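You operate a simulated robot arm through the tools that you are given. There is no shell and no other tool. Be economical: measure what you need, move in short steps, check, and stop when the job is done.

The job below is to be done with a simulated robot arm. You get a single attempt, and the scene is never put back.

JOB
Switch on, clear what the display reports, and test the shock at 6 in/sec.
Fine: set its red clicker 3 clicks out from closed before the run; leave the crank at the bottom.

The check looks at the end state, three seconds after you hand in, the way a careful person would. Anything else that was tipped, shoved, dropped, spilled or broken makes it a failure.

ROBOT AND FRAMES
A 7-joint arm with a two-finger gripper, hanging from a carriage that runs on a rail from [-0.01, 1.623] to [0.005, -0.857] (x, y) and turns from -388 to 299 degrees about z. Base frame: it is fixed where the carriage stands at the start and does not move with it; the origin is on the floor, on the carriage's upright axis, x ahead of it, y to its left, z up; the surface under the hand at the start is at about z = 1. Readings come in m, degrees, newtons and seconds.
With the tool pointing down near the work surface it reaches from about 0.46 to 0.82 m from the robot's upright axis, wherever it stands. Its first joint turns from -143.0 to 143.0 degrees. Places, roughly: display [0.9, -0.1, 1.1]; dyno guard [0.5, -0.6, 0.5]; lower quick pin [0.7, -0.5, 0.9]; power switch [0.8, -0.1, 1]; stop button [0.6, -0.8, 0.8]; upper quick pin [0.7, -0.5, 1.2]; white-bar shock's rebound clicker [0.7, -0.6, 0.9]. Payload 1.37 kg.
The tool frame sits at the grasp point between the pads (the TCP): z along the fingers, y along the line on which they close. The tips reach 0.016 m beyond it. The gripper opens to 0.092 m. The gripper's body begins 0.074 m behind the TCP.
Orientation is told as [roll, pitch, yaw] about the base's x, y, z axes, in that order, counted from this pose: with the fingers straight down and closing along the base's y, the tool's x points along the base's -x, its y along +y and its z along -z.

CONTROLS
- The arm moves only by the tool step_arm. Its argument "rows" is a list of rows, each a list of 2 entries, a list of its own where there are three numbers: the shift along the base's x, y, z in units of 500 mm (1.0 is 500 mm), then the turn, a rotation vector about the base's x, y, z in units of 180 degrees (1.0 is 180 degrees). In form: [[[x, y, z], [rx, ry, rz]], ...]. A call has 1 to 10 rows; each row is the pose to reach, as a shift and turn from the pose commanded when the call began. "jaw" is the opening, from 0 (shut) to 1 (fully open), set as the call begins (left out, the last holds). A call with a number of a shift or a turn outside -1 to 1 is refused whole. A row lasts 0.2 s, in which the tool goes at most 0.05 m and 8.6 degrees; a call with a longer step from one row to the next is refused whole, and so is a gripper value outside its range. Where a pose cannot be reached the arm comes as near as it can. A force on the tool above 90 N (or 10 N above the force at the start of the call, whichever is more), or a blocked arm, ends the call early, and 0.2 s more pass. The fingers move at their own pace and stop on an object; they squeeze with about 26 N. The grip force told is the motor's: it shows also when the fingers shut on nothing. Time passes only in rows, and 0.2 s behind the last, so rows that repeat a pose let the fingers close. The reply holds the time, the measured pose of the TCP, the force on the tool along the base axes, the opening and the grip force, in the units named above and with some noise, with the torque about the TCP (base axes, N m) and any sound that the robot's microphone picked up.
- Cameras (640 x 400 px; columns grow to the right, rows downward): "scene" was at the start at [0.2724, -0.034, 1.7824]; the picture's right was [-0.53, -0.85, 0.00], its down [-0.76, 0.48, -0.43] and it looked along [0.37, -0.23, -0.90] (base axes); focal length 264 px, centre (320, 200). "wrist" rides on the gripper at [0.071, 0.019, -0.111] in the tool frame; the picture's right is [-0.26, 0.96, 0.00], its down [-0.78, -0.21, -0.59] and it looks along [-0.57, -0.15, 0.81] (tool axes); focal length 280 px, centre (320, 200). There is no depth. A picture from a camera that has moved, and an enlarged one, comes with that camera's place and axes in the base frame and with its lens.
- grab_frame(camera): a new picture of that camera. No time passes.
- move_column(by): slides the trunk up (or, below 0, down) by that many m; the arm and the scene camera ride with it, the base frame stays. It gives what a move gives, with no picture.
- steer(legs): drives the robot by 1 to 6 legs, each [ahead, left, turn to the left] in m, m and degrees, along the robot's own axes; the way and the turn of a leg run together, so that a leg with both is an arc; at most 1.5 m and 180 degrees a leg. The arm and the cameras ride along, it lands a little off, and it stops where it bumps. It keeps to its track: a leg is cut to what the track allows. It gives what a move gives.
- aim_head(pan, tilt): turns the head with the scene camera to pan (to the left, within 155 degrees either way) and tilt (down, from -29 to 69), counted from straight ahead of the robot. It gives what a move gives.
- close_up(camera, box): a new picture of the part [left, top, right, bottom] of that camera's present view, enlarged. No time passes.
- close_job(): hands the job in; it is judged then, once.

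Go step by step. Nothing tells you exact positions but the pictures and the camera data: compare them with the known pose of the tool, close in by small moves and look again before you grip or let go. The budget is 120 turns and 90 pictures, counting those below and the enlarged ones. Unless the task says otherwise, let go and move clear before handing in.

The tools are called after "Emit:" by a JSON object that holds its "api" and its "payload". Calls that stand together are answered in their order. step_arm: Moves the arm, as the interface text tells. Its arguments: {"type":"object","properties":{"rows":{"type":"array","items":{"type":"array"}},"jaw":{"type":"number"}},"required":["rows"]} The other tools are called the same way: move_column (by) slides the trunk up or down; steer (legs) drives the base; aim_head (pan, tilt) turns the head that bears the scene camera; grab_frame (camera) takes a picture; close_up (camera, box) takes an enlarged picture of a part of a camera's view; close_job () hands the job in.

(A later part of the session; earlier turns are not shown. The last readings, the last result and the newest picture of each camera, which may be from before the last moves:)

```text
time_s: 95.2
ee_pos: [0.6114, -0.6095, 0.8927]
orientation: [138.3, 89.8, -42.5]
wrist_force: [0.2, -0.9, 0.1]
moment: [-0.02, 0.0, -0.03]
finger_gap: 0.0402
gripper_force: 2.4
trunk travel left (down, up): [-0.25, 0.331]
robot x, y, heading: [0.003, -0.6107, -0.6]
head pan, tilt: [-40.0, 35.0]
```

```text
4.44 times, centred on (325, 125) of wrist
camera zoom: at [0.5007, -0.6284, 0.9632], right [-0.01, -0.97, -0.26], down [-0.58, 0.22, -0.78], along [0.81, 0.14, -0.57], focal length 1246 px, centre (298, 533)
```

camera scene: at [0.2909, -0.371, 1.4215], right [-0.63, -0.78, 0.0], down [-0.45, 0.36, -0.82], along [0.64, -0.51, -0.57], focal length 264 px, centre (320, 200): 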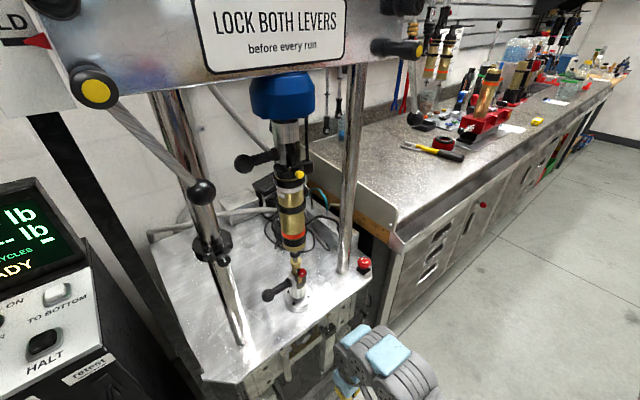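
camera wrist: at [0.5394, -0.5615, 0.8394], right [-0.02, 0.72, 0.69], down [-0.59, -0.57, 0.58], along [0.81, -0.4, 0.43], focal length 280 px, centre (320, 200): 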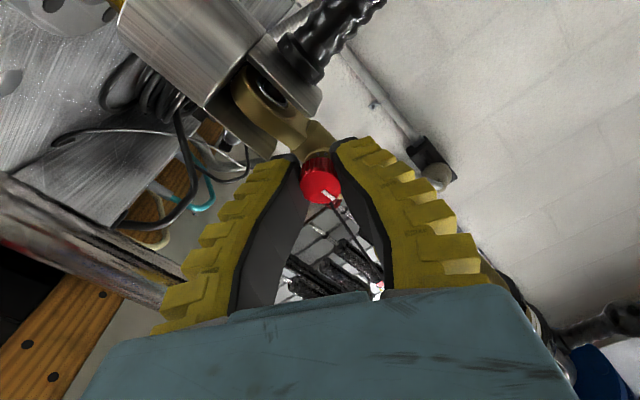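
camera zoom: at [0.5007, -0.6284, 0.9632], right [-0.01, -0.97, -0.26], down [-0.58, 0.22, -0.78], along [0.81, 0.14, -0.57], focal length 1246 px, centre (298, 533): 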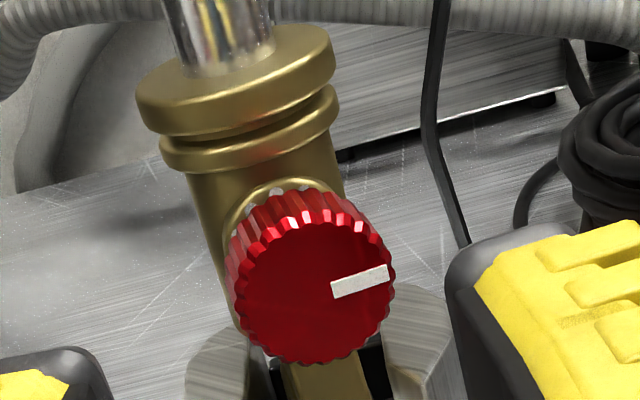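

Closed is with the pointer at about 3 o'clock. Now I'll regrip and turn counter-clockwise slowly, listening.

Emit:
{"api": "step_arm", "payload": {"rows": [[[0.04, 0.0, 0.001], [0, 0, 0]], [[0.078, 0.0, 0.001], [0, 0, 0]], [[0.08, 0.0, 0.001], [0, 0, 0]]]}}

Emit:
{"api": "step_arm", "payload": {"rows": [[[0, 0, 0], [0, 0, 0]], [[0, 0, 0], [0, 0, 0]], [[0, 0, 0], [-0.015, 0, 0]], [[0, 0, 0], [-0.03, 0, 0]], [[0, 0, 0], [-0.045, 0, 0]], [[0, 0, 0], [-0.06, 0, 0]], [[0, 0, 0], [-0.075, 0, 0]], [[0, 0, 0], [-0.09, 0, 0]], [[0, 0, 0], [-0.105, 0, 0]], [[0, 0, 0], [-0.12, 0, 0]]], "jaw": 0}}

Emit:
{"api": "close_up", "payload": {"camera": "wrist", "box": [240, 110, 400, 230]}}

```text
time_s: 96.0
ee_pos: [0.6536, -0.6098, 0.892]
orientation: [123.5, 89.9, -57.5]
wrist_force: [0.0, 0.3, 0.8]
moment: [-0.01, -0.01, 0.0]
finger_gap: 0.0404
gripper_force: 2.1
trunk travel left (down, up): [-0.25, 0.331]
robot x, y, heading: [0.0033, -0.6139, -0.3]
head pan, tilt: [-40.0, 35.0]
```

```text
time_s: 98.2
ee_pos: [0.6533, -0.609, 0.894]
orientation: [91.0, 68.2, -89.8]
wrist_force: [-2.8, 0.6, -0.3]
moment: [0.06, -0.39, -0.02]
finger_gap: 0.0141
gripper_force: 26.1
trunk travel left (down, up): [-0.25, 0.331]
robot x, y, heading: [0.001, -0.6102, -0.4]
head pan, tilt: [-40.0, 35.0]
```

```text
3.33 times, centred on (320, 170) of wrist
camera zoom: at [0.5411, -0.6011, 0.9661], right [-0.01, -0.99, 0.11], down [-0.58, -0.08, -0.81], along [0.81, -0.08, -0.58], focal length 935 px, centre (320, 300)
```

zoom: 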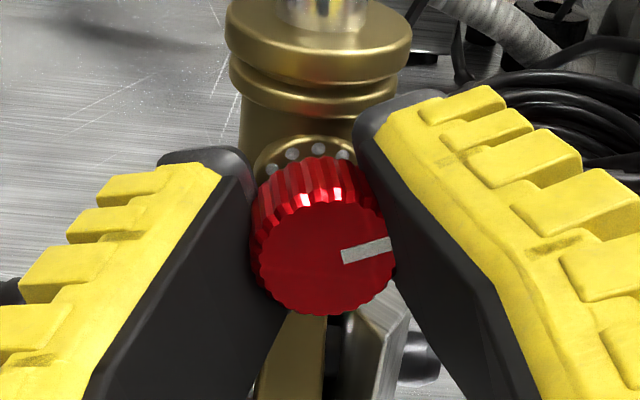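

Emit:
{"api": "step_arm", "payload": {"rows": [[[0, 0, 0], [0, 0, 0]], [[0, 0, 0], [0, 0, 0]], [[-0.04, 0, 0], [0, 0, 0]], [[-0.08, 0, 0], [0, 0, 0]]], "jaw": 0.4}}

Emit:
{"api": "close_up", "payload": {"camera": "wrist", "box": [270, 80, 380, 170]}}

```text
time_s: 99.2
ee_pos: [0.6133, -0.6103, 0.8929]
orientation: [91.1, 68.3, -89.6]
wrist_force: [-0.4, 0.1, -0.4]
moment: [-0.02, -0.01, -0.03]
finger_gap: 0.0403
gripper_force: 2.1
trunk travel left (down, up): [-0.25, 0.331]
robot x, y, heading: [0.0063, -0.614, -0.7]
head pan, tilt: [-40.0, 35.0]
```

```text
4.44 times, centred on (325, 125) of wrist
camera zoom: at [0.5021, -0.6023, 0.9659], right [-0.01, -0.99, 0.11], down [-0.58, -0.08, -0.81], along [0.81, -0.08, -0.58], focal length 1246 px, centre (298, 533)
```

zoom: 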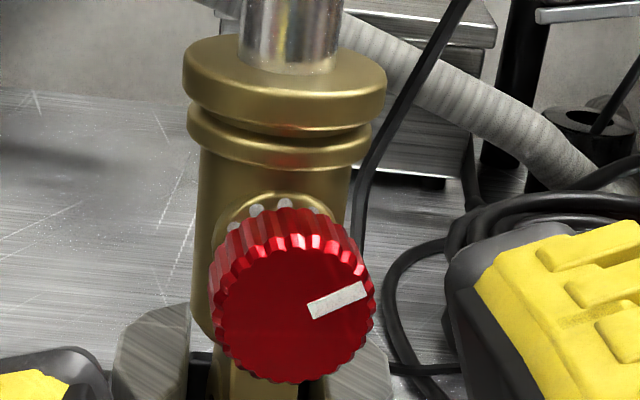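

It moved ~23° to settle at a new position — one detent, matching the ~24° dot pitch. I'll do the next click and check.

Emit:
{"api": "step_arm", "payload": {"rows": [[[0.04, 0.0, 0], [0, 0, 0]], [[0.078, 0.0, 0], [0, 0, 0]], [[0.08, 0.0, 0], [0, 0, 0]]]}}

Emit:
{"api": "step_arm", "payload": {"rows": [[[0, 0, 0], [0, 0, 0]], [[0, 0, 0], [0, 0, 0]], [[0, 0, 0], [-0.02, 0, 0]], [[0, 0, 0], [-0.04, 0, 0]], [[0, 0, 0], [-0.06, 0, 0]], [[0, 0, 0], [-0.08, 0, 0]], [[0, 0, 0], [-0.1, 0, 0]], [[0, 0, 0], [-0.12, 0, 0]], [[0, 0, 0], [-0.132, 0, 0]], [[0, 0, 0], [-0.132, 0, 0]]], "jaw": 0}}

Emit:
{"api": "step_arm", "payload": {"rows": [[[0, 0, 0], [0, 0, 0]], [[0, 0, 0], [0, 0, 0]], [[-0.04, 0, 0], [0, 0, 0]], [[-0.08, 0, 0], [0, 0, 0]]], "jaw": 0.4}}

Emit:
{"api": "close_up", "payload": {"camera": "wrist", "box": [270, 80, 380, 170]}}

```text
time_s: 100.0
ee_pos: [0.6543, -0.6108, 0.8936]
orientation: [91.2, 68.3, -89.7]
wrist_force: [0.1, 0.5, 0.8]
moment: [0.01, 0.05, 0.01]
finger_gap: 0.0401
gripper_force: 2.6
trunk travel left (down, up): [-0.25, 0.331]
robot x, y, heading: [0.0025, -0.6139, -0.6]
head pan, tilt: [-40.0, 35.0]
```

```text
time_s: 102.2
ee_pos: [0.6539, -0.6089, 0.8942]
orientation: [90.9, 44.5, -89.8]
wrist_force: [-0.4, 0.3, 0.3]
moment: [-0.02, -0.19, 0.05]
finger_gap: 0.0125
gripper_force: 26.6
trunk travel left (down, up): [-0.25, 0.331]
robot x, y, heading: [0.0049, -0.6088, -0.4]
head pan, tilt: [-40.0, 35.0]
```

```text
time_s: 103.2
ee_pos: [0.6121, -0.6092, 0.8946]
orientation: [90.9, 44.6, -89.9]
wrist_force: [-0.9, 0.6, -0.2]
moment: [0.02, 0.02, -0.01]
finger_gap: 0.0402
gripper_force: 2.1
trunk travel left (down, up): [-0.25, 0.331]
robot x, y, heading: [0.0004, -0.6109, -0.3]
head pan, tilt: [-40.0, 35.0]
```

```text
4.44 times, centred on (325, 125) of wrist
camera zoom: at [0.5006, -0.5725, 0.9565], right [-0.01, -0.86, 0.5], down [-0.58, -0.4, -0.7], along [0.81, -0.3, -0.5], focal length 1246 px, centre (298, 533)
```

zoom: 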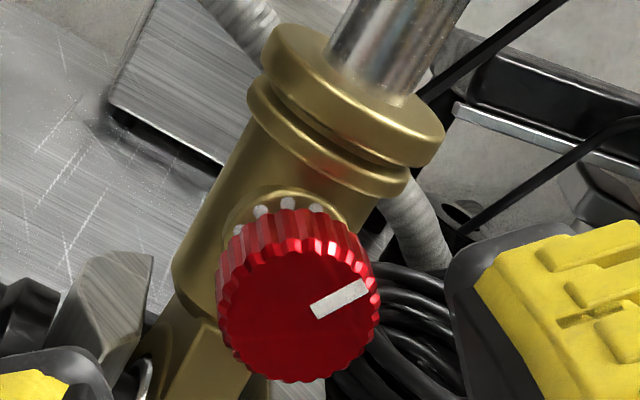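

Second click confirmed (another ~24°). One more.

Emit:
{"api": "step_arm", "payload": {"rows": [[[0.04, 0.0, 0], [0, 0, 0]], [[0.078, 0.0, 0], [0, 0, 0]], [[0.08, 0.0, 0], [0, 0, 0]]]}}

Emit:
{"api": "step_arm", "payload": {"rows": [[[0, 0, 0], [0, 0, 0]], [[0, 0, 0], [0, 0, 0]], [[0, 0, 0], [-0.02, 0, 0]], [[0, 0, 0], [-0.04, 0, 0]], [[0, 0, 0], [-0.06, 0, 0]], [[0, 0, 0], [-0.08, 0, 0]], [[0, 0, 0], [-0.1, 0, 0]], [[0, 0, 0], [-0.12, 0, 0]], [[0, 0, 0], [-0.132, 0, 0]], [[0, 0, 0], [-0.132, 0, 0]]], "jaw": 0}}

Emit:
{"api": "step_arm", "payload": {"rows": [[[0, 0, 0], [0, 0, 0]], [[0, 0, 0], [0, 0, 0]], [[-0.04, 0, 0], [0, 0, 0]], [[-0.08, 0, 0], [0, 0, 0]]], "jaw": 0.4}}

Emit:
{"api": "close_up", "payload": {"camera": "wrist", "box": [270, 80, 380, 170]}}

```text
time_s: 104.0
ee_pos: [0.6508, -0.6103, 0.8956]
orientation: [90.9, 44.5, -89.9]
wrist_force: [-3.0, 1.4, 0.6]
moment: [0.06, 0.12, 0.09]
finger_gap: 0.0399
gripper_force: 2.4
trunk travel left (down, up): [-0.25, 0.331]
robot x, y, heading: [0.0041, -0.6158, -0.7]
head pan, tilt: [-40.0, 35.0]
```

```text
time_s: 106.2
ee_pos: [0.6507, -0.6099, 0.8937]
orientation: [91.0, 20.9, -89.8]
wrist_force: [-4.8, 1.3, 2.6]
moment: [0.01, -0.19, -0.01]
finger_gap: 0.0137
gripper_force: 25.7
trunk travel left (down, up): [-0.25, 0.331]
robot x, y, heading: [0.0044, -0.6108, -0.4]
head pan, tilt: [-40.0, 35.0]
```

```text
time_s: 107.2
ee_pos: [0.6112, -0.6103, 0.8938]
orientation: [90.9, 20.8, -89.8]
wrist_force: [-0.4, 0.3, 0.0]
moment: [-0.03, 0.0, 0.03]
finger_gap: 0.0403
gripper_force: 2.6
trunk travel left (down, up): [-0.25, 0.331]
robot x, y, heading: [0.0036, -0.6119, -0.6]
head pan, tilt: [-40.0, 35.0]
```

```text
4.44 times, centred on (325, 125) of wrist
camera zoom: at [0.5007, -0.5515, 0.9353], right [-0.01, -0.59, 0.81], down [-0.58, -0.65, -0.48], along [0.81, -0.48, -0.33], focal length 1246 px, centre (298, 533)
```

zoom: 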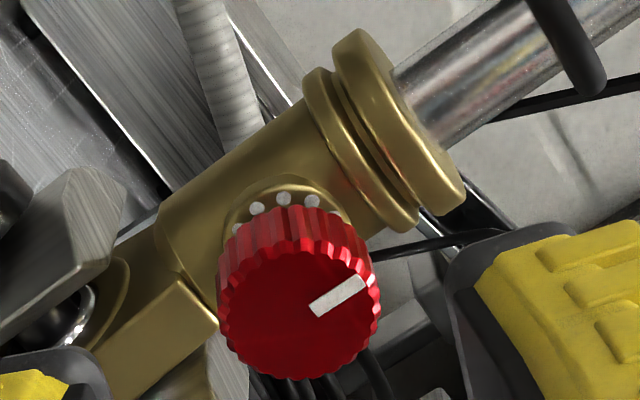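

Three clicks out by the dots. I'll verify the detent pitch with a quick 9° nudge: it should spring back if each click is ~24°.

Emit:
{"api": "step_arm", "payload": {"rows": [[[0.04, 0.0, 0], [0, 0, 0]], [[0.078, 0.0, 0], [0, 0, 0]], [[0.08, 0.0, 0], [0, 0, 0]]]}}

Emit:
{"api": "step_arm", "payload": {"rows": [[[0, 0, 0], [0, 0, 0]], [[0, 0, 0], [0, 0, 0]], [[0, 0, 0], [-0.02, 0, 0]], [[0, 0, 0], [-0.04, 0, 0]], [[0, 0, 0], [-0.05, 0, 0]], [[0, 0, 0], [-0.05, 0, 0]]], "jaw": 0}}

Emit:
{"api": "step_arm", "payload": {"rows": [[[0, 0, 0], [0, 0, 0]], [[0, 0, 0], [0, 0, 0]], [[-0.04, 0, 0], [0, 0, 0]], [[-0.08, 0, 0], [0, 0, 0]]], "jaw": 0.4}}

Emit:
{"api": "close_up", "payload": {"camera": "wrist", "box": [270, 80, 380, 170]}}

```text
time_s: 108.0
ee_pos: [0.6519, -0.6089, 0.8937]
orientation: [90.9, 20.7, -89.9]
wrist_force: [-7.8, 0.7, 4.2]
moment: [0.12, 0.18, 0.14]
finger_gap: 0.0379
gripper_force: 1.0
trunk travel left (down, up): [-0.25, 0.331]
robot x, y, heading: [0.0024, -0.6119, -0.5]
head pan, tilt: [-40.0, 35.0]
```

```text
time_s: 109.5
ee_pos: [0.6517, -0.6108, 0.8938]
orientation: [90.8, 11.7, -89.9]
wrist_force: [-6.7, -2.7, 6.0]
moment: [-0.01, -0.17, -0.06]
finger_gap: 0.0139
gripper_force: 25.6
trunk travel left (down, up): [-0.25, 0.331]
robot x, y, heading: [0.0005, -0.6134, -0.5]
head pan, tilt: [-40.0, 35.0]
```

```text
time_s: 110.5
ee_pos: [0.6113, -0.6102, 0.8941]
orientation: [90.9, 11.8, -89.9]
wrist_force: [-0.1, 1.0, 0.1]
moment: [0.01, 0.01, 0.0]
finger_gap: 0.0401
gripper_force: 2.3
trunk travel left (down, up): [-0.25, 0.331]
robot x, y, heading: [0.0003, -0.6101, -0.6]
head pan, tilt: [-40.0, 35.0]
```

```text
4.44 times, centred on (325, 125) of wrist
camera zoom: at [0.5, -0.5453, 0.925], right [-0.01, -0.45, 0.89], down [-0.58, -0.72, -0.38], along [0.81, -0.53, -0.26], focal length 1246 px, centre (298, 533)
```

zoom: 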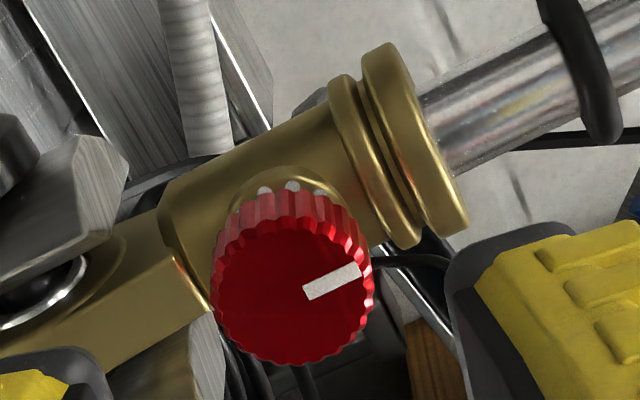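

No spring-back, so the clicks aren't felt; the housing dots fit a circle at 30° pitch (12 per turn), with closed at 3 o'clock. Three clicks out is then 12 o'clock; I'll turn the last ~9° to point straight up.

Emit:
{"api": "step_arm", "payload": {"rows": [[[0.04, 0.0, 0], [0, 0, 0]], [[0.078, 0.0, 0], [0, 0, 0]], [[0.08, 0.0, 0], [0, 0, 0]]]}}

Emit:
{"api": "step_arm", "payload": {"rows": [[[0, 0, 0], [0, 0, 0]], [[0, 0, 0], [0, 0, 0]], [[0, 0, 0], [-0.02, 0, 0]], [[0, 0, 0], [-0.04, 0, 0]], [[0, 0, 0], [-0.052, 0, 0]], [[0, 0, 0], [-0.052, 0, 0]]], "jaw": 0}}

Emit:
{"api": "step_arm", "payload": {"rows": [[[0, 0, 0], [0, 0, 0]], [[0, 0, 0], [0, 0, 0]], [[-0.04, 0, 0], [0, 0, 0]], [[-0.08, 0, 0], [0, 0, 0]], [[-0.1, 0, 0], [0.047, 0, 0]], [[-0.1, 0, 0], [0.094, 0, 0]], [[-0.1, 0, 0], [0.141, 0, 0]], [[-0.1, 0, 0], [0.188, 0, 0]], [[-0.1, 0, 0], [0.235, 0, 0]], [[-0.1, 0, 0], [0.282, 0, 0]]], "jaw": 0.4}}

Emit:
{"api": "step_arm", "payload": {"rows": [[[0, 0, 0], [0.047, 0, 0]], [[0, 0, 0], [0.094, 0, 0]], [[0, 0, 0], [0.14, 0, 0]], [[0, 0, 0], [0.18, 0, 0]]]}}

Emit:
{"api": "close_up", "payload": {"camera": "wrist", "box": [270, 70, 380, 160]}}

```text
time_s: 111.2
ee_pos: [0.6517, -0.6106, 0.8941]
orientation: [91.0, 11.8, -89.8]
wrist_force: [-6.2, 1.6, 3.9]
moment: [0.12, 0.18, 0.12]
finger_gap: 0.0387
gripper_force: 1.1
trunk travel left (down, up): [-0.25, 0.331]
robot x, y, heading: [0.0011, -0.6144, -0.4]
head pan, tilt: [-40.0, 35.0]
```

```text
time_s: 112.7
ee_pos: [0.6514, -0.6093, 0.8944]
orientation: [90.9, 2.5, -89.9]
wrist_force: [-12.6, 3.8, 9.5]
moment: [0.04, -0.14, 0.17]
finger_gap: 0.0158
gripper_force: 26.1
trunk travel left (down, up): [-0.25, 0.331]
robot x, y, heading: [0.0013, -0.6068, -0.6]
head pan, tilt: [-40.0, 35.0]
```

```text
time_s: 114.8
ee_pos: [0.6023, -0.6097, 0.894]
orientation: [91.1, 53.3, -89.8]
wrist_force: [0.3, 0.5, -0.2]
moment: [-0.02, -0.02, 0.03]
finger_gap: 0.04
gripper_force: 2.5
trunk travel left (down, up): [-0.25, 0.331]
robot x, y, heading: [0.0028, -0.6139, -0.6]
head pan, tilt: [-40.0, 35.0]
```

```text
time_s: 115.8
ee_pos: [0.6035, -0.6102, 0.8937]
orientation: [92.6, 85.7, -88.4]
wrist_force: [0.2, 0.2, -0.3]
moment: [-0.02, 0.01, -0.01]
finger_gap: 0.0406
gripper_force: 2.6
trunk travel left (down, up): [-0.25, 0.331]
robot x, y, heading: [0.0059, -0.6123, -0.4]
head pan, tilt: [-40.0, 35.0]
```

```text
4.44 times, centred on (325, 115) of wrist
camera zoom: at [0.4916, -0.6234, 0.9663], right [-0.01, -0.98, -0.19], down [-0.58, 0.16, -0.8], along [0.81, 0.1, -0.58], focal length 1246 px, centre (298, 578)
```

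zoom: 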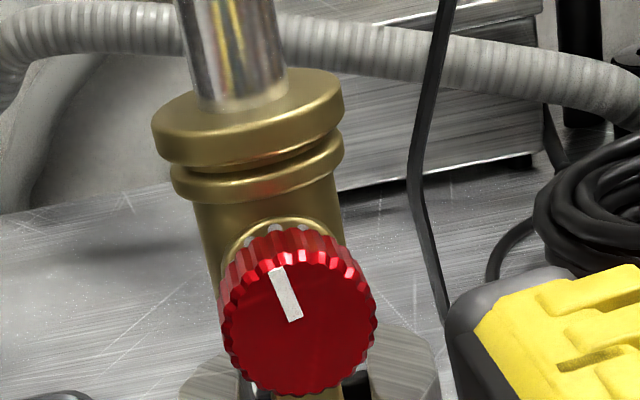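

The pointer is now straight up, 90° (three dots) out from closed. I'll retract, tool back to pointing down, and go to the panel to press START.

Emit:
{"api": "step_arm", "payload": {"rows": [[[-0.005, 0, 0.01], [0, 0.046, 0]], [[-0.02, 0, 0.02], [0, 0.092, 0]], [[-0.045, 0, 0.04], [0, 0.138, 0]], [[-0.07, 0, 0.06], [0, 0.184, 0]], [[-0.1, 0, 0.09], [0, 0.23, 0]], [[-0.13, 0, 0.12], [0, 0.276, 0]], [[-0.16, 0, 0.15], [0, 0.322, 0]], [[-0.19, 0, 0.18], [0, 0.368, 0]], [[-0.22, 0, 0.2], [0, 0.414, 0]], [[-0.25, 0, 0.22], [0, 0.46, 0]]], "jaw": 0}}

Emit:
{"api": "aim_head", "payload": {"pan": 20, "tilt": 50}}

Emit:
{"api": "grab_frame", "payload": {"camera": "scene"}}

```text
time_s: 118.0
ee_pos: [0.4974, -0.6195, 0.9935]
orientation: [2.9, 5.9, -174.1]
wrist_force: [-1.2, -1.0, 9.5]
moment: [0.1, 0.0, 0.01]
finger_gap: 0.0001
gripper_force: 25.9
out of reach, approached as far as the arm can: row 3, 4, 5, 6, 7, 8, 9, 10
trunk travel left (down, up): [-0.25, 0.331]
robot x, y, heading: [0.0008, -0.6134, -0.6]
head pan, tilt: [-40.0, 35.0]
```

```text
time_s: 119.3
ee_pos: [0.4987, -0.6184, 0.9908]
orientation: [3.1, 5.9, -173.9]
wrist_force: [-0.3, 0.9, 0.4]
moment: [-0.02, -0.01, -0.02]
finger_gap: 0.0
gripper_force: 25.7
trunk travel left (down, up): [-0.25, 0.331]
robot x, y, heading: [0.0056, -0.6077, -0.3]
head pan, tilt: [20.0, 50.0]
```

```text
17 pictures are left
camera scene: at [0.2968, -0.5889, 1.5998], right [0.33, -0.94, 0.0], down [-0.72, -0.26, -0.64], along [0.61, 0.21, -0.77], focal length 264 px, centre (320, 200)
```

scene: 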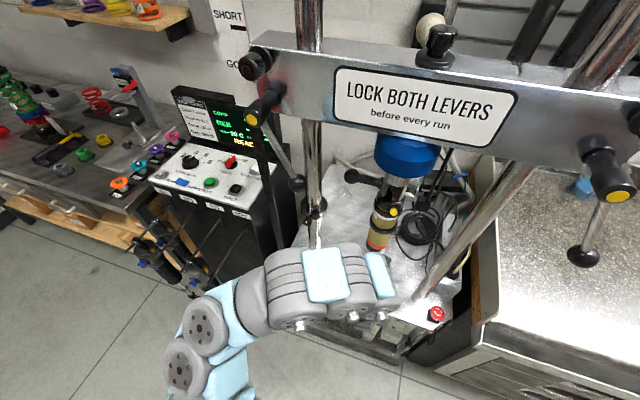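

Emit:
{"api": "steer", "payload": {"legs": [[0, 0.33, 0]]}}

Emit:
{"api": "move_column", "payload": {"by": 0.2}}

Emit:
{"api": "steer", "payload": {"legs": [[0, 0.17, 0]]}}

Emit:
{"api": "aim_head", "payload": {"pan": -5, "tilt": 55}}

Emit:
{"api": "grab_frame", "payload": {"camera": "scene"}}

```text
time_s: 121.5
ee_pos: [0.5035, -0.2929, 1.0045]
orientation: [3.1, 7.5, -174.4]
wrist_force: [0.4, 0.2, 0.5]
moment: [0.01, 0.01, -0.01]
finger_gap: 0.0
gripper_force: 26.0
trunk travel left (down, up): [-0.25, 0.331]
robot x, y, heading: [0.0026, -0.2845, -0.7]
head pan, tilt: [20.0, 50.0]
```

```text
time_s: 123.7
ee_pos: [0.5044, -0.2924, 1.2047]
orientation: [2.9, 7.5, -174.5]
wrist_force: [-0.3, 0.5, -0.4]
moment: [-0.02, -0.01, 0.0]
finger_gap: 0.0001
gripper_force: 26.2
trunk travel left (down, up): [-0.45, 0.131]
robot x, y, heading: [0.0029, -0.2838, -0.5]
head pan, tilt: [20.0, 50.0]
```

```text
time_s: 125.1
ee_pos: [0.5038, -0.1212, 1.2063]
orientation: [3.0, 7.6, -174.0]
wrist_force: [0.1, -0.3, 0.4]
moment: [-0.03, 0.02, -0.01]
finger_gap: 0.0
gripper_force: 25.6
trunk travel left (down, up): [-0.45, 0.131]
robot x, y, heading: [0.0025, -0.1201, 0.0]
head pan, tilt: [20.0, 50.0]
```

```text
time_s: 126.0
ee_pos: [0.5018, -0.1206, 1.2056]
orientation: [2.9, 7.7, -174.1]
wrist_force: [0.2, 0.4, -0.9]
moment: [0.05, 0.04, -0.02]
finger_gap: 0.0
gripper_force: 25.7
trunk travel left (down, up): [-0.45, 0.131]
robot x, y, heading: [-0.0005, -0.1174, 0.3]
head pan, tilt: [-5.0, 55.0]
```

```text
16 pictures are left
camera scene: at [0.2929, -0.1263, 1.7933], right [-0.09, -1.0, 0.0], down [-0.82, 0.07, -0.57], along [0.57, -0.05, -0.82], focal length 264 px, centre (320, 200)
```

scene: 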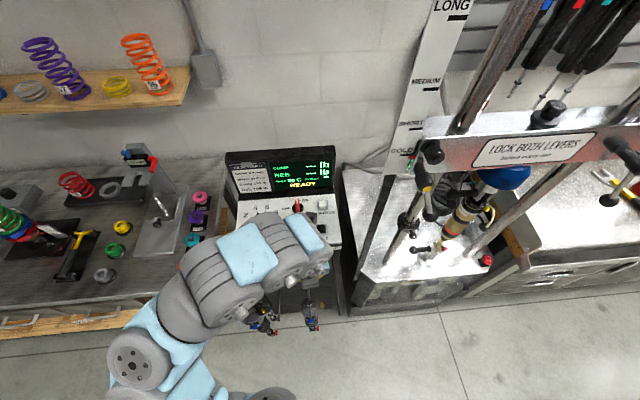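

READY is on. I'll bring the closed fingertips over START at about [0.726, -0.078, 1.006].

Emit:
{"api": "step_arm", "payload": {"rows": [[[0.08, 0.015, -0.01], [0.004, 0.01, 0]], [[0.16, 0.03, -0.03], [0.008, 0.02, 0]], [[0.24, 0.045, -0.06], [0.012, 0.03, 0]], [[0.32, 0.06, -0.1], [0.012, 0.043, 0]], [[0.39, 0.075, -0.15], [0.012, 0.043, 0]], [[0.44, 0.085, -0.22], [0.012, 0.043, 0]], [[0.447, 0.085, -0.27], [0.012, 0.043, 0]], [[0.447, 0.085, -0.27], [0.012, 0.043, 0]]]}}

Emit:
{"api": "grab_frame", "payload": {"camera": "wrist"}}

```text
time_s: 127.8
ee_pos: [0.728, -0.0782, 1.071]
orientation: [0.1, 0.0, -174.2]
wrist_force: [0.1, 0.5, -0.4]
moment: [0.01, -0.01, 0.0]
finger_gap: 0.0
gripper_force: 26.0
out of reach, approached as far as the arm can: row 1, 2, 3, 4, 5
trunk travel left (down, up): [-0.45, 0.131]
robot x, y, heading: [0.0001, -0.1186, 0.1]
head pan, tilt: [-5.0, 55.0]
```

```text
15 pictures are left
camera wrist: at [0.7983, -0.0902, 1.181], right [-0.16, -0.99, 0.0], down [-0.8, 0.13, 0.59], along [-0.58, 0.1, -0.81], focal length 280 px, centre (320, 200)
```

wrist: 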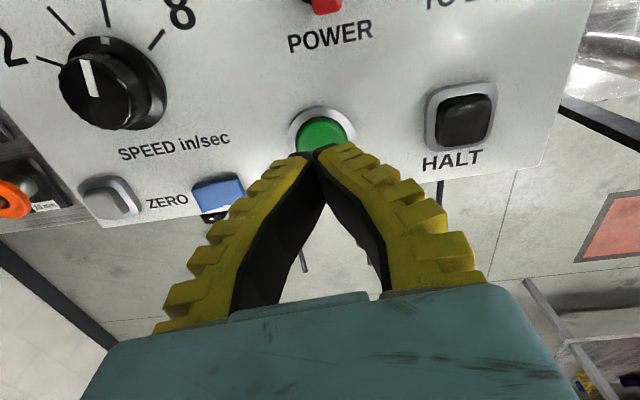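

Aligned over START; dial reads 6. Pressing.

Emit:
{"api": "step_arm", "payload": {"rows": [[[-0.006, 0, -0.05], [0, 0, 0]], [[-0.006, 0, -0.085], [0, 0, 0]], [[-0.006, 0, -0.1], [0, 0, 0]], [[-0.006, 0, -0.112], [0, 0, 0]], [[-0.006, 0, -0.05], [0, 0, 0]]]}}

Emit:
{"api": "close_up", "payload": {"camera": "scene", "box": [210, 130, 350, 230]}}

```text
time_s: 129.0
ee_pos: [0.7241, -0.0785, 1.0448]
orientation: [0.1, 0.0, -174.2]
wrist_force: [-0.4, -0.3, -0.6]
moment: [0.0, -0.01, -0.03]
finger_gap: 0.0
gripper_force: 27.7
trunk travel left (down, up): [-0.45, 0.131]
robot x, y, heading: [-0.0021, -0.1178, -0.1]
head pan, tilt: [-5.0, 55.0]
heard: click
```

```text
4.00 times, centred on (280, 180) of scene
camera zoom: at [0.2929, -0.1264, 1.7931], right [-0.09, -1.0, 0.0], down [-0.82, 0.07, -0.57], along [0.57, -0.05, -0.82], focal length 1058 px, centre (480, 280)
```

zoom: 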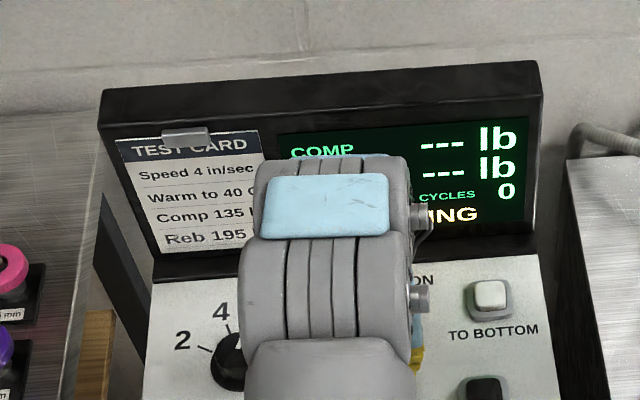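

It's running. I'll lift aside and watch the readout.

Emit:
{"api": "step_arm", "payload": {"rows": [[[0, 0.02, 0.06], [0, 0, 0]], [[-0.02, 0.08, 0.12], [0, 0, 0]], [[-0.04, 0.15, 0.16], [0, 0, 0]], [[-0.06, 0.22, 0.18], [0, 0, 0]], [[-0.06, 0.28, 0.18], [0, 0, 0]], [[-0.06, 0.28, 0.18], [0, 0, 0]], [[-0.06, 0.28, 0.18], [0, 0, 0]], [[-0.06, 0.28, 0.18], [0, 0, 0]], [[-0.06, 0.28, 0.18], [0, 0, 0]], [[-0.06, 0.28, 0.18], [0, 0, 0]]]}}

Emit:
{"api": "close_up", "payload": {"camera": "scene", "box": [210, 130, 370, 230]}}

```text
time_s: 131.2
ee_pos: [0.6683, 0.0161, 1.101]
orientation: [0.1, 0.4, -174.1]
wrist_force: [-0.6, 0.4, 0.2]
moment: [0.02, 0.01, -0.02]
finger_gap: 0.0
gripper_force: 27.8
out of reach, approached as far as the arm can: row 2, 3, 4, 5, 6, 7, 8, 9, 10
trunk travel left (down, up): [-0.45, 0.131]
robot x, y, heading: [0.0012, -0.1166, -0.2]
head pan, tilt: [-5.0, 55.0]
```

```text
4.00 times, centred on (290, 180) of scene
camera zoom: at [0.2929, -0.1264, 1.7933], right [-0.09, -1.0, 0.0], down [-0.82, 0.07, -0.57], along [0.57, -0.05, -0.82], focal length 1058 px, centre (440, 280)
```

zoom: 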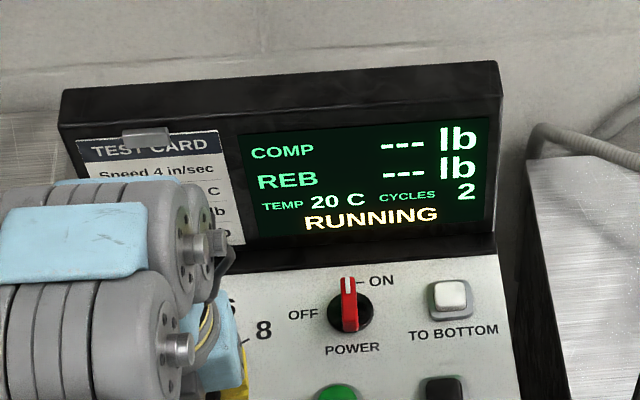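

Emit:
{"api": "step_arm", "payload": {"rows": [[[0, 0, 0], [0, 0, 0]], [[0, 0, 0], [0, 0, 0]], [[0, 0, 0], [0, 0, 0]], [[0, 0, 0], [0, 0, 0]], [[0, 0, 0], [0, 0, 0]], [[0, 0, 0], [0, 0, 0]], [[0, 0, 0], [0, 0, 0]], [[0, 0, 0], [0, 0, 0]], [[0, 0, 0], [0, 0, 0]], [[0, 0, 0], [0, 0, 0]]]}}

Emit:
{"api": "step_arm", "payload": {"rows": [[[0, 0, 0], [0, 0, 0]], [[0, 0, 0], [0, 0, 0]], [[0, 0, 0], [0, 0, 0]], [[0, 0, 0], [0, 0, 0]], [[0, 0, 0], [0, 0, 0]], [[0, 0, 0], [0, 0, 0]], [[0, 0, 0], [0, 0, 0]], [[0, 0, 0], [0, 0, 0]], [[0, 0, 0], [0, 0, 0]], [[0, 0, 0], [0, 0, 0]]]}}

Emit:
{"api": "step_arm", "payload": {"rows": [[[0, 0, 0], [0, 0, 0]], [[0, 0, 0], [0, 0, 0]], [[0, 0, 0], [0, 0, 0]], [[0, 0, 0], [0, 0, 0]], [[0, 0, 0], [0, 0, 0]], [[0, 0, 0], [0, 0, 0]], [[0, 0, 0], [0, 0, 0]], [[0, 0, 0], [0, 0, 0]], [[0, 0, 0], [0, 0, 0]], [[0, 0, 0], [0, 0, 0]]]}}

Emit:
{"api": "close_up", "payload": {"camera": "scene", "box": [210, 130, 370, 230]}}

```text
time_s: 133.4
ee_pos: [0.6681, 0.0158, 1.1014]
orientation: [-0.1, 0.6, -174.1]
wrist_force: [0.4, -0.7, -0.7]
moment: [0.02, -0.04, -0.02]
finger_gap: 0.0001
gripper_force: 27.8
trunk travel left (down, up): [-0.45, 0.131]
robot x, y, heading: [0.0001, -0.1158, 0.1]
head pan, tilt: [-5.0, 55.0]
```

```text
time_s: 135.6
ee_pos: [0.6677, 0.0157, 1.1001]
orientation: [0.0, 0.6, -174.1]
wrist_force: [-0.5, -0.5, 0.6]
moment: [0.03, -0.03, -0.03]
finger_gap: 0.0
gripper_force: 27.4
trunk travel left (down, up): [-0.45, 0.131]
robot x, y, heading: [0.0004, -0.1175, 0.1]
head pan, tilt: [-5.0, 55.0]
```

```text
time_s: 137.8
ee_pos: [0.6667, 0.0164, 1.1008]
orientation: [0.0, 0.4, -174.0]
wrist_force: [-0.6, -0.1, 0.2]
moment: [0.02, 0.01, -0.01]
finger_gap: 0.0
gripper_force: 27.5
trunk travel left (down, up): [-0.45, 0.131]
robot x, y, heading: [0.0028, -0.1173, -0.1]
head pan, tilt: [-5.0, 55.0]
```

```text
4.00 times, centred on (290, 180) of scene
camera zoom: at [0.2929, -0.1264, 1.7933], right [-0.09, -1.0, 0.0], down [-0.82, 0.07, -0.57], along [0.57, -0.05, -0.82], focal length 1058 px, centre (440, 280)
```

zoom: 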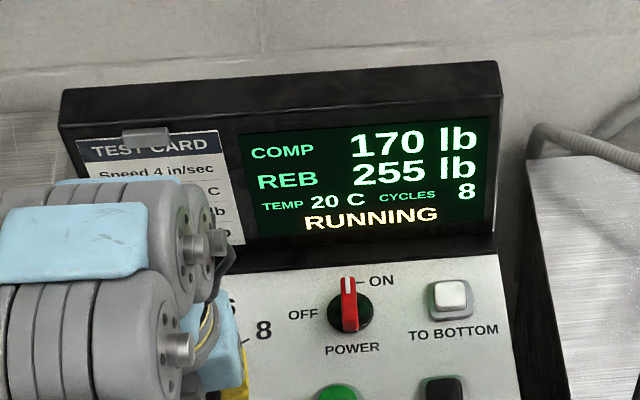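

Readings are shown (COMP 170, REB 255) at cycle 8. I'll wait a bit to see whether the run ends by itself.

Emit:
{"api": "step_arm", "payload": {"rows": [[[0, 0, 0], [0, 0, 0]], [[0, 0, 0], [0, 0, 0]], [[0, 0, 0], [0, 0, 0]], [[0, 0, 0], [0, 0, 0]], [[0, 0, 0], [0, 0, 0]], [[0, 0, 0], [0, 0, 0]], [[0, 0, 0], [0, 0, 0]], [[0, 0, 0], [0, 0, 0]], [[0, 0, 0], [0, 0, 0]], [[0, 0, 0], [0, 0, 0]]]}}

Emit:
{"api": "step_arm", "payload": {"rows": [[[0, 0, 0], [0, 0, 0]], [[0, 0, 0], [0, 0, 0]], [[0, 0, 0], [0, 0, 0]], [[0, 0, 0], [0, 0, 0]], [[0, 0, 0], [0, 0, 0]], [[0, 0, 0], [0, 0, 0]], [[0, 0, 0], [0, 0, 0]], [[0, 0, 0], [0, 0, 0]], [[0, 0, 0], [0, 0, 0]], [[0, 0, 0], [0, 0, 0]]]}}

Emit:
{"api": "close_up", "payload": {"camera": "scene", "box": [210, 130, 370, 230]}}

```text
time_s: 140.0
ee_pos: [0.6685, 0.0159, 1.1001]
orientation: [0.0, 0.5, -174.1]
wrist_force: [-0.2, 0.5, -0.1]
moment: [0.01, 0.03, 0.02]
finger_gap: 0.0
gripper_force: 27.4
trunk travel left (down, up): [-0.45, 0.131]
robot x, y, heading: [0.0009, -0.117, -0.3]
head pan, tilt: [-5.0, 55.0]
```

```text
time_s: 142.2
ee_pos: [0.6677, 0.0161, 1.0992]
orientation: [0.1, 0.5, -174.1]
wrist_force: [0.2, -0.2, 1.2]
moment: [0.0, -0.01, 0.01]
finger_gap: 0.0
gripper_force: 27.4
trunk travel left (down, up): [-0.45, 0.131]
robot x, y, heading: [0.003, -0.1156, -0.2]
head pan, tilt: [-5.0, 55.0]
```

```text
4.00 times, centred on (290, 180) of scene
camera zoom: at [0.2929, -0.1264, 1.7933], right [-0.09, -1.0, 0.0], down [-0.82, 0.07, -0.57], along [0.57, -0.05, -0.82], focal length 1058 px, centre (440, 280)
```

zoom: 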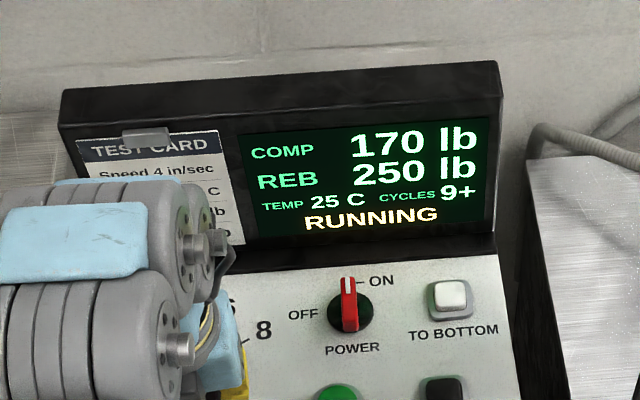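

It runs until halted, and it's warming up. The card calls for 40 °C, so I'll let it warm and then halt.

Emit:
{"api": "step_arm", "payload": {"rows": [[[0, 0, 0], [0, 0, 0]], [[0, 0, 0], [0, 0, 0]], [[0, 0, 0], [0, 0, 0]], [[0, 0, 0], [0, 0, 0]], [[0, 0, 0], [0, 0, 0]], [[0, 0, 0], [0, 0, 0]], [[0, 0, 0], [0, 0, 0]], [[0, 0, 0], [0, 0, 0]], [[0, 0, 0], [0, 0, 0]], [[0, 0, 0], [0, 0, 0]]]}}

Emit:
{"api": "step_arm", "payload": {"rows": [[[0, 0, 0], [0, 0, 0]], [[0, 0, 0], [0, 0, 0]], [[0, 0, 0], [0, 0, 0]], [[0, 0, 0], [0, 0, 0]], [[0, 0, 0], [0, 0, 0]], [[0, 0, 0], [0, 0, 0]], [[0, 0, 0], [0, 0, 0]], [[0, 0, 0], [0, 0, 0]], [[0, 0, 0], [0, 0, 0]], [[0, 0, 0], [0, 0, 0]]]}}

Emit:
{"api": "step_arm", "payload": {"rows": [[[0, 0, 0], [0, 0, 0]], [[0, 0, 0], [0, 0, 0]], [[0, 0, 0], [0, 0, 0]], [[0, 0, 0], [0, 0, 0]], [[0, 0, 0], [0, 0, 0]], [[0, 0, 0], [0, 0, 0]], [[0, 0, 0], [0, 0, 0]], [[0, 0, 0], [0, 0, 0]], [[0, 0, 0], [0, 0, 0]], [[0, 0, 0], [0, 0, 0]]]}}

Emit:
{"api": "step_arm", "payload": {"rows": [[[0, 0, 0], [0, 0, 0]], [[0, 0, 0], [0, 0, 0]], [[0, 0, 0], [0, 0, 0]], [[0, 0, 0], [0, 0, 0]], [[0, 0, 0], [0, 0, 0]], [[0, 0, 0], [0, 0, 0]], [[0, 0, 0], [0, 0, 0]], [[0, 0, 0], [0, 0, 0]], [[0, 0, 0], [0, 0, 0]], [[0, 0, 0], [0, 0, 0]]]}}

Emit:
{"api": "close_up", "payload": {"camera": "scene", "box": [210, 130, 370, 230]}}

```text
time_s: 144.4
ee_pos: [0.6678, 0.0162, 1.1011]
orientation: [0.0, 0.5, -174.0]
wrist_force: [0.2, 0.1, 0.7]
moment: [-0.01, -0.01, 0.02]
finger_gap: 0.0
gripper_force: 28.0
trunk travel left (down, up): [-0.45, 0.131]
robot x, y, heading: [0.0, -0.1192, -0.2]
head pan, tilt: [-5.0, 55.0]
```

```text
time_s: 146.6
ee_pos: [0.6685, 0.0159, 1.1003]
orientation: [0.1, 0.4, -174.1]
wrist_force: [0.3, -0.2, 0.3]
moment: [-0.03, 0.0, -0.01]
finger_gap: 0.0
gripper_force: 27.9
trunk travel left (down, up): [-0.45, 0.131]
robot x, y, heading: [-0.005, -0.1169, -0.3]
head pan, tilt: [-5.0, 55.0]
```

```text
time_s: 148.8
ee_pos: [0.6681, 0.0161, 1.1004]
orientation: [0.0, 0.6, -174.1]
wrist_force: [0.4, -0.1, 0.2]
moment: [0.0, -0.01, -0.02]
finger_gap: 0.0
gripper_force: 28.2
trunk travel left (down, up): [-0.45, 0.131]
robot x, y, heading: [0.0018, -0.116, -0.1]
head pan, tilt: [-5.0, 55.0]
```

```text
time_s: 151.0
ee_pos: [0.6675, 0.0155, 1.1005]
orientation: [0.1, 0.5, -174.0]
wrist_force: [0.0, -0.2, -0.1]
moment: [0.03, -0.01, 0.01]
finger_gap: 0.0001
gripper_force: 27.9
trunk travel left (down, up): [-0.45, 0.131]
robot x, y, heading: [0.0015, -0.1181, -0.1]
head pan, tilt: [-5.0, 55.0]
```

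```text
4.00 times, centred on (290, 180) of scene
camera zoom: at [0.2929, -0.1264, 1.7933], right [-0.09, -1.0, 0.0], down [-0.82, 0.07, -0.57], along [0.57, -0.05, -0.82], focal length 1058 px, centre (440, 280)
```

zoom: 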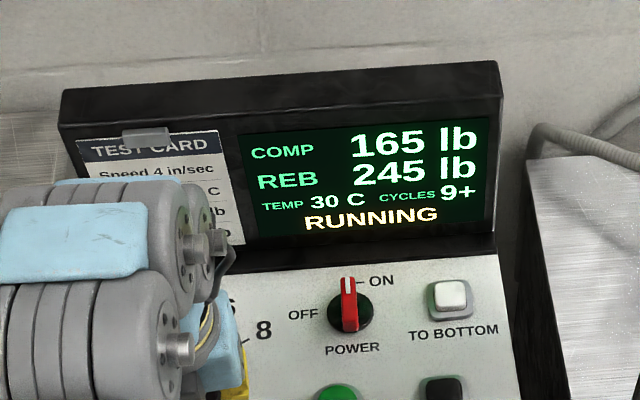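

Emit:
{"api": "step_arm", "payload": {"rows": [[[0, 0, 0], [0, 0, 0]], [[0, 0, 0], [0, 0, 0]], [[0, 0, 0], [0, 0, 0]], [[0, 0, 0], [0, 0, 0]], [[0, 0, 0], [0, 0, 0]], [[0, 0, 0], [0, 0, 0]], [[0, 0, 0], [0, 0, 0]], [[0, 0, 0], [0, 0, 0]], [[0, 0, 0], [0, 0, 0]], [[0, 0, 0], [0, 0, 0]]]}}

Emit:
{"api": "step_arm", "payload": {"rows": [[[0, 0, 0], [0, 0, 0]], [[0, 0, 0], [0, 0, 0]], [[0, 0, 0], [0, 0, 0]], [[0, 0, 0], [0, 0, 0]], [[0, 0, 0], [0, 0, 0]], [[0, 0, 0], [0, 0, 0]], [[0, 0, 0], [0, 0, 0]], [[0, 0, 0], [0, 0, 0]], [[0, 0, 0], [0, 0, 0]], [[0, 0, 0], [0, 0, 0]]]}}

Emit:
{"api": "step_arm", "payload": {"rows": [[[0, 0, 0], [0, 0, 0]], [[0, 0, 0], [0, 0, 0]], [[0, 0, 0], [0, 0, 0]], [[0, 0, 0], [0, 0, 0]], [[0, 0, 0], [0, 0, 0]], [[0, 0, 0], [0, 0, 0]], [[0, 0, 0], [0, 0, 0]], [[0, 0, 0], [0, 0, 0]], [[0, 0, 0], [0, 0, 0]], [[0, 0, 0], [0, 0, 0]]]}}

Emit:
{"api": "step_arm", "payload": {"rows": [[[0, 0, 0], [0, 0, 0]], [[0, 0, 0], [0, 0, 0]], [[0, 0, 0], [0, 0, 0]], [[0, 0, 0], [0, 0, 0]], [[0, 0, 0], [0, 0, 0]], [[0, 0, 0], [0, 0, 0]], [[0, 0, 0], [0, 0, 0]], [[0, 0, 0], [0, 0, 0]], [[0, 0, 0], [0, 0, 0]], [[0, 0, 0], [0, 0, 0]]]}}

Emit:
{"api": "step_arm", "payload": {"rows": [[[0, 0, 0], [0, 0, 0]], [[0, 0, 0], [0, 0, 0]], [[0, 0, 0], [0, 0, 0]], [[0, 0, 0], [0, 0, 0]], [[0, 0, 0], [0, 0, 0]], [[0, 0, 0], [0, 0, 0]], [[0, 0, 0], [0, 0, 0]], [[0, 0, 0], [0, 0, 0]], [[0, 0, 0], [0, 0, 0]], [[0, 0, 0], [0, 0, 0]]]}}

Emit:
{"api": "step_arm", "payload": {"rows": [[[0, 0, 0], [0, 0, 0]], [[0, 0, 0], [0, 0, 0]], [[0, 0, 0], [0, 0, 0]], [[0, 0, 0], [0, 0, 0]], [[0, 0, 0], [0, 0, 0]], [[0, 0, 0], [0, 0, 0]], [[0, 0, 0], [0, 0, 0]], [[0, 0, 0], [0, 0, 0]], [[0, 0, 0], [0, 0, 0]], [[0, 0, 0], [0, 0, 0]]]}}

Emit:
{"api": "step_arm", "payload": {"rows": [[[0, 0, 0], [0, 0, 0]], [[0, 0, 0], [0, 0, 0]], [[0, 0, 0], [0, 0, 0]], [[0, 0, 0], [0, 0, 0]], [[0, 0, 0], [0, 0, 0]], [[0, 0, 0], [0, 0, 0]], [[0, 0, 0], [0, 0, 0]], [[0, 0, 0], [0, 0, 0]], [[0, 0, 0], [0, 0, 0]], [[0, 0, 0], [0, 0, 0]]]}}

Emit:
{"api": "step_arm", "payload": {"rows": [[[0, 0, 0], [0, 0, 0]], [[0, 0, 0], [0, 0, 0]], [[0, 0, 0], [0, 0, 0]], [[0, 0, 0], [0, 0, 0]], [[0, 0, 0], [0, 0, 0]], [[0, 0, 0], [0, 0, 0]], [[0, 0, 0], [0, 0, 0]], [[0, 0, 0], [0, 0, 0]], [[0, 0, 0], [0, 0, 0]], [[0, 0, 0], [0, 0, 0]]]}}

Emit:
{"api": "close_up", "payload": {"camera": "scene", "box": [210, 130, 370, 230]}}

```text
time_s: 153.2
ee_pos: [0.6685, 0.0153, 1.1011]
orientation: [0.1, 0.4, -174.1]
wrist_force: [1.4, -1.1, -0.4]
moment: [0.0, 0.03, 0.0]
finger_gap: 0.0002
gripper_force: 27.6
trunk travel left (down, up): [-0.45, 0.131]
robot x, y, heading: [0.0017, -0.1207, -0.2]
head pan, tilt: [-5.0, 55.0]
```

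```text
time_s: 155.4
ee_pos: [0.6679, 0.0162, 1.0997]
orientation: [0.0, 0.5, -174.1]
wrist_force: [0.7, -0.2, 0.2]
moment: [-0.01, 0.03, 0.04]
finger_gap: 0.0
gripper_force: 27.5
trunk travel left (down, up): [-0.45, 0.131]
robot x, y, heading: [0.002, -0.1163, -0.4]
head pan, tilt: [-5.0, 55.0]
```

```text
time_s: 157.6
ee_pos: [0.6685, 0.0154, 1.0996]
orientation: [-0.1, 0.5, -174.0]
wrist_force: [0.4, 0.1, -0.3]
moment: [-0.02, 0.01, 0.03]
finger_gap: 0.0004
gripper_force: 27.9
trunk travel left (down, up): [-0.45, 0.131]
robot x, y, heading: [-0.0008, -0.1165, -0.4]
head pan, tilt: [-5.0, 55.0]
```

```text
time_s: 159.8
ee_pos: [0.667, 0.0156, 1.1005]
orientation: [-0.1, 0.5, -174.1]
wrist_force: [-0.5, 1.1, 0.3]
moment: [-0.02, 0.0, 0.01]
finger_gap: 0.0
gripper_force: 27.7
trunk travel left (down, up): [-0.45, 0.131]
robot x, y, heading: [0.0026, -0.1214, -0.1]
head pan, tilt: [-5.0, 55.0]
```

```text
time_s: 162.0
ee_pos: [0.6678, 0.015, 1.1002]
orientation: [0.0, 0.5, -174.0]
wrist_force: [-0.2, 0.0, 0.0]
moment: [-0.03, -0.01, 0.02]
finger_gap: 0.0
gripper_force: 27.9
trunk travel left (down, up): [-0.45, 0.131]
robot x, y, heading: [0.0027, -0.1177, -0.0]
head pan, tilt: [-5.0, 55.0]
```

```text
time_s: 164.2
ee_pos: [0.6679, 0.0155, 1.1006]
orientation: [0.0, 0.5, -174.1]
wrist_force: [0.2, 0.6, 1.0]
moment: [0.01, 0.01, -0.02]
finger_gap: 0.0
gripper_force: 28.1
trunk travel left (down, up): [-0.45, 0.131]
robot x, y, heading: [0.0025, -0.1195, -0.1]
head pan, tilt: [-5.0, 55.0]
```

```text
time_s: 166.4
ee_pos: [0.6675, 0.016, 1.0995]
orientation: [0.1, 0.5, -174.1]
wrist_force: [0.3, 0.2, 1.0]
moment: [-0.03, 0.02, 0.02]
finger_gap: 0.0002
gripper_force: 28.2
trunk travel left (down, up): [-0.45, 0.131]
robot x, y, heading: [0.0016, -0.1172, -0.0]
head pan, tilt: [-5.0, 55.0]
```

```text
time_s: 168.6
ee_pos: [0.6686, 0.0163, 1.0987]
orientation: [-0.1, 0.5, -174.1]
wrist_force: [0.3, 0.8, 0.7]
moment: [0.01, 0.01, 0.04]
finger_gap: 0.0
gripper_force: 27.6
trunk travel left (down, up): [-0.45, 0.131]
robot x, y, heading: [0.0023, -0.1193, 0.0]
head pan, tilt: [-5.0, 55.0]
```

```text
4.00 times, centred on (290, 180) of scene
camera zoom: at [0.2929, -0.1264, 1.7933], right [-0.09, -1.0, 0.0], down [-0.82, 0.07, -0.57], along [0.57, -0.05, -0.82], focal length 1058 px, centre (440, 280)
```

zoom: 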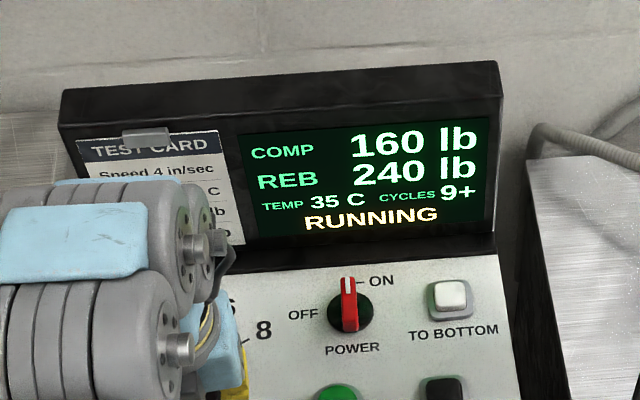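

35 °C; about 15 s more.

Emit:
{"api": "step_arm", "payload": {"rows": [[[0, 0, 0], [0, 0, 0]], [[0, 0, 0], [0, 0, 0]], [[0, 0, 0], [0, 0, 0]], [[0, 0, 0], [0, 0, 0]], [[0, 0, 0], [0, 0, 0]], [[0, 0, 0], [0, 0, 0]], [[0, 0, 0], [0, 0, 0]], [[0, 0, 0], [0, 0, 0]], [[0, 0, 0], [0, 0, 0]], [[0, 0, 0], [0, 0, 0]]]}}

Emit:
{"api": "step_arm", "payload": {"rows": [[[0, 0, 0], [0, 0, 0]], [[0, 0, 0], [0, 0, 0]], [[0, 0, 0], [0, 0, 0]], [[0, 0, 0], [0, 0, 0]], [[0, 0, 0], [0, 0, 0]], [[0, 0, 0], [0, 0, 0]], [[0, 0, 0], [0, 0, 0]], [[0, 0, 0], [0, 0, 0]], [[0, 0, 0], [0, 0, 0]], [[0, 0, 0], [0, 0, 0]]]}}

Emit:
{"api": "step_arm", "payload": {"rows": [[[0, 0, 0], [0, 0, 0]], [[0, 0, 0], [0, 0, 0]], [[0, 0, 0], [0, 0, 0]], [[0, 0, 0], [0, 0, 0]], [[0, 0, 0], [0, 0, 0]], [[0, 0, 0], [0, 0, 0]], [[0, 0, 0], [0, 0, 0]], [[0, 0, 0], [0, 0, 0]], [[0, 0, 0], [0, 0, 0]], [[0, 0, 0], [0, 0, 0]]]}}

Emit:
{"api": "step_arm", "payload": {"rows": [[[0, 0, 0], [0, 0, 0]], [[0, 0, 0], [0, 0, 0]], [[0, 0, 0], [0, 0, 0]], [[0, 0, 0], [0, 0, 0]], [[0, 0, 0], [0, 0, 0]], [[0, 0, 0], [0, 0, 0]], [[0, 0, 0], [0, 0, 0]], [[0, 0, 0], [0, 0, 0]], [[0, 0, 0], [0, 0, 0]], [[0, 0, 0], [0, 0, 0]]]}}

Emit:
{"api": "step_arm", "payload": {"rows": [[[0, 0, 0], [0, 0, 0]], [[0, 0, 0], [0, 0, 0]], [[0, 0, 0], [0, 0, 0]], [[0, 0, 0], [0, 0, 0]], [[0, 0, 0], [0, 0, 0]], [[0, 0, 0], [0, 0, 0]], [[0, 0, 0], [0, 0, 0]], [[0, 0, 0], [0, 0, 0]], [[0, 0, 0], [0, 0, 0]], [[0, 0, 0], [0, 0, 0]]]}}

Emit:
{"api": "step_arm", "payload": {"rows": [[[0, 0, 0], [0, 0, 0]], [[0, 0, 0], [0, 0, 0]], [[0, 0, 0], [0, 0, 0]], [[0, 0, 0], [0, 0, 0]], [[0, 0, 0], [0, 0, 0]], [[0, 0, 0], [0, 0, 0]], [[0, 0, 0], [0, 0, 0]], [[0, 0, 0], [0, 0, 0]], [[0, 0, 0], [0, 0, 0]], [[0, 0, 0], [0, 0, 0]]]}}

Emit:
{"api": "step_arm", "payload": {"rows": [[[0, 0, 0], [0, 0, 0]], [[0, 0, 0], [0, 0, 0]], [[0, 0, 0], [0, 0, 0]], [[0, 0, 0], [0, 0, 0]], [[0, 0, 0], [0, 0, 0]], [[0, 0, 0], [0, 0, 0]], [[0, 0, 0], [0, 0, 0]], [[0, 0, 0], [0, 0, 0]], [[0, 0, 0], [0, 0, 0]], [[0, 0, 0], [0, 0, 0]]]}}

Emit:
{"api": "close_up", "payload": {"camera": "scene", "box": [210, 130, 370, 230]}}

```text
time_s: 170.8
ee_pos: [0.6679, 0.0164, 1.1004]
orientation: [-0.1, 0.4, -174.0]
wrist_force: [0.2, -0.9, 0.6]
moment: [0.0, -0.03, 0.0]
finger_gap: 0.0
gripper_force: 27.9
trunk travel left (down, up): [-0.45, 0.131]
robot x, y, heading: [0.0028, -0.1155, -0.1]
head pan, tilt: [-5.0, 55.0]
```

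```text
time_s: 173.0
ee_pos: [0.6687, 0.016, 1.1006]
orientation: [-0.1, 0.5, -174.1]
wrist_force: [-0.8, 0.3, -0.5]
moment: [0.01, -0.02, -0.02]
finger_gap: 0.0002
gripper_force: 27.9
trunk travel left (down, up): [-0.45, 0.131]
robot x, y, heading: [0.002, -0.1163, 0.1]
head pan, tilt: [-5.0, 55.0]
```

```text
time_s: 175.2
ee_pos: [0.6679, 0.0163, 1.1001]
orientation: [0.0, 0.5, -174.0]
wrist_force: [0.4, -0.1, 0.0]
moment: [0.0, -0.06, 0.0]
finger_gap: 0.0
gripper_force: 27.5
trunk travel left (down, up): [-0.45, 0.131]
robot x, y, heading: [-0.0, -0.1191, -0.1]
head pan, tilt: [-5.0, 55.0]
```

```text
time_s: 177.4
ee_pos: [0.6684, 0.0156, 1.1005]
orientation: [0.0, 0.5, -174.1]
wrist_force: [0.0, 0.5, 0.1]
moment: [-0.02, 0.0, -0.01]
finger_gap: 0.0001
gripper_force: 27.7
trunk travel left (down, up): [-0.45, 0.131]
robot x, y, heading: [-0.0002, -0.1207, 0.0]
head pan, tilt: [-5.0, 55.0]
```

```text
time_s: 179.6
ee_pos: [0.6675, 0.0155, 1.1002]
orientation: [0.1, 0.5, -174.1]
wrist_force: [0.4, 0.3, 0.7]
moment: [-0.02, 0.02, -0.06]
finger_gap: 0.0
gripper_force: 28.0
trunk travel left (down, up): [-0.45, 0.131]
robot x, y, heading: [-0.0007, -0.1176, -0.3]
head pan, tilt: [-5.0, 55.0]
```

```text
time_s: 181.8
ee_pos: [0.6681, 0.0161, 1.1003]
orientation: [0.1, 0.5, -174.1]
wrist_force: [1.0, 0.8, 0.3]
moment: [0.01, 0.0, 0.01]
finger_gap: 0.0001
gripper_force: 28.1
trunk travel left (down, up): [-0.45, 0.131]
robot x, y, heading: [-0.0011, -0.1168, -0.0]
head pan, tilt: [-5.0, 55.0]
```

```text
time_s: 184.0
ee_pos: [0.669, 0.0163, 1.101]
orientation: [-0.1, 0.5, -174.2]
wrist_force: [1.1, -0.2, 0.4]
moment: [-0.02, 0.0, 0.0]
finger_gap: 0.0
gripper_force: 27.5
trunk travel left (down, up): [-0.45, 0.131]
robot x, y, heading: [0.002, -0.1168, -0.3]
head pan, tilt: [-5.0, 55.0]
```

```text
4.00 times, centred on (290, 180) of scene
camera zoom: at [0.2929, -0.1264, 1.7933], right [-0.09, -1.0, 0.0], down [-0.82, 0.07, -0.57], along [0.57, -0.05, -0.82], focal length 1058 px, centre (440, 280)
```

zoom: 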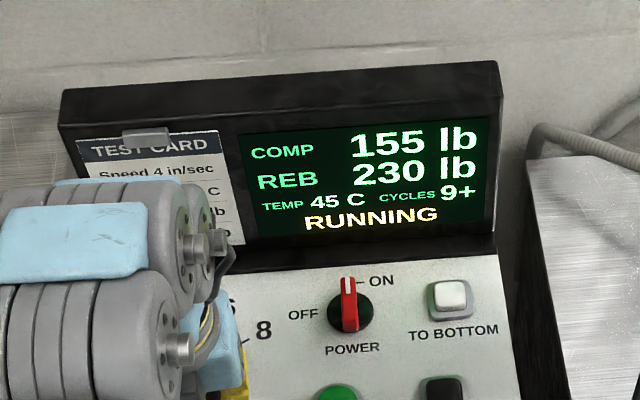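

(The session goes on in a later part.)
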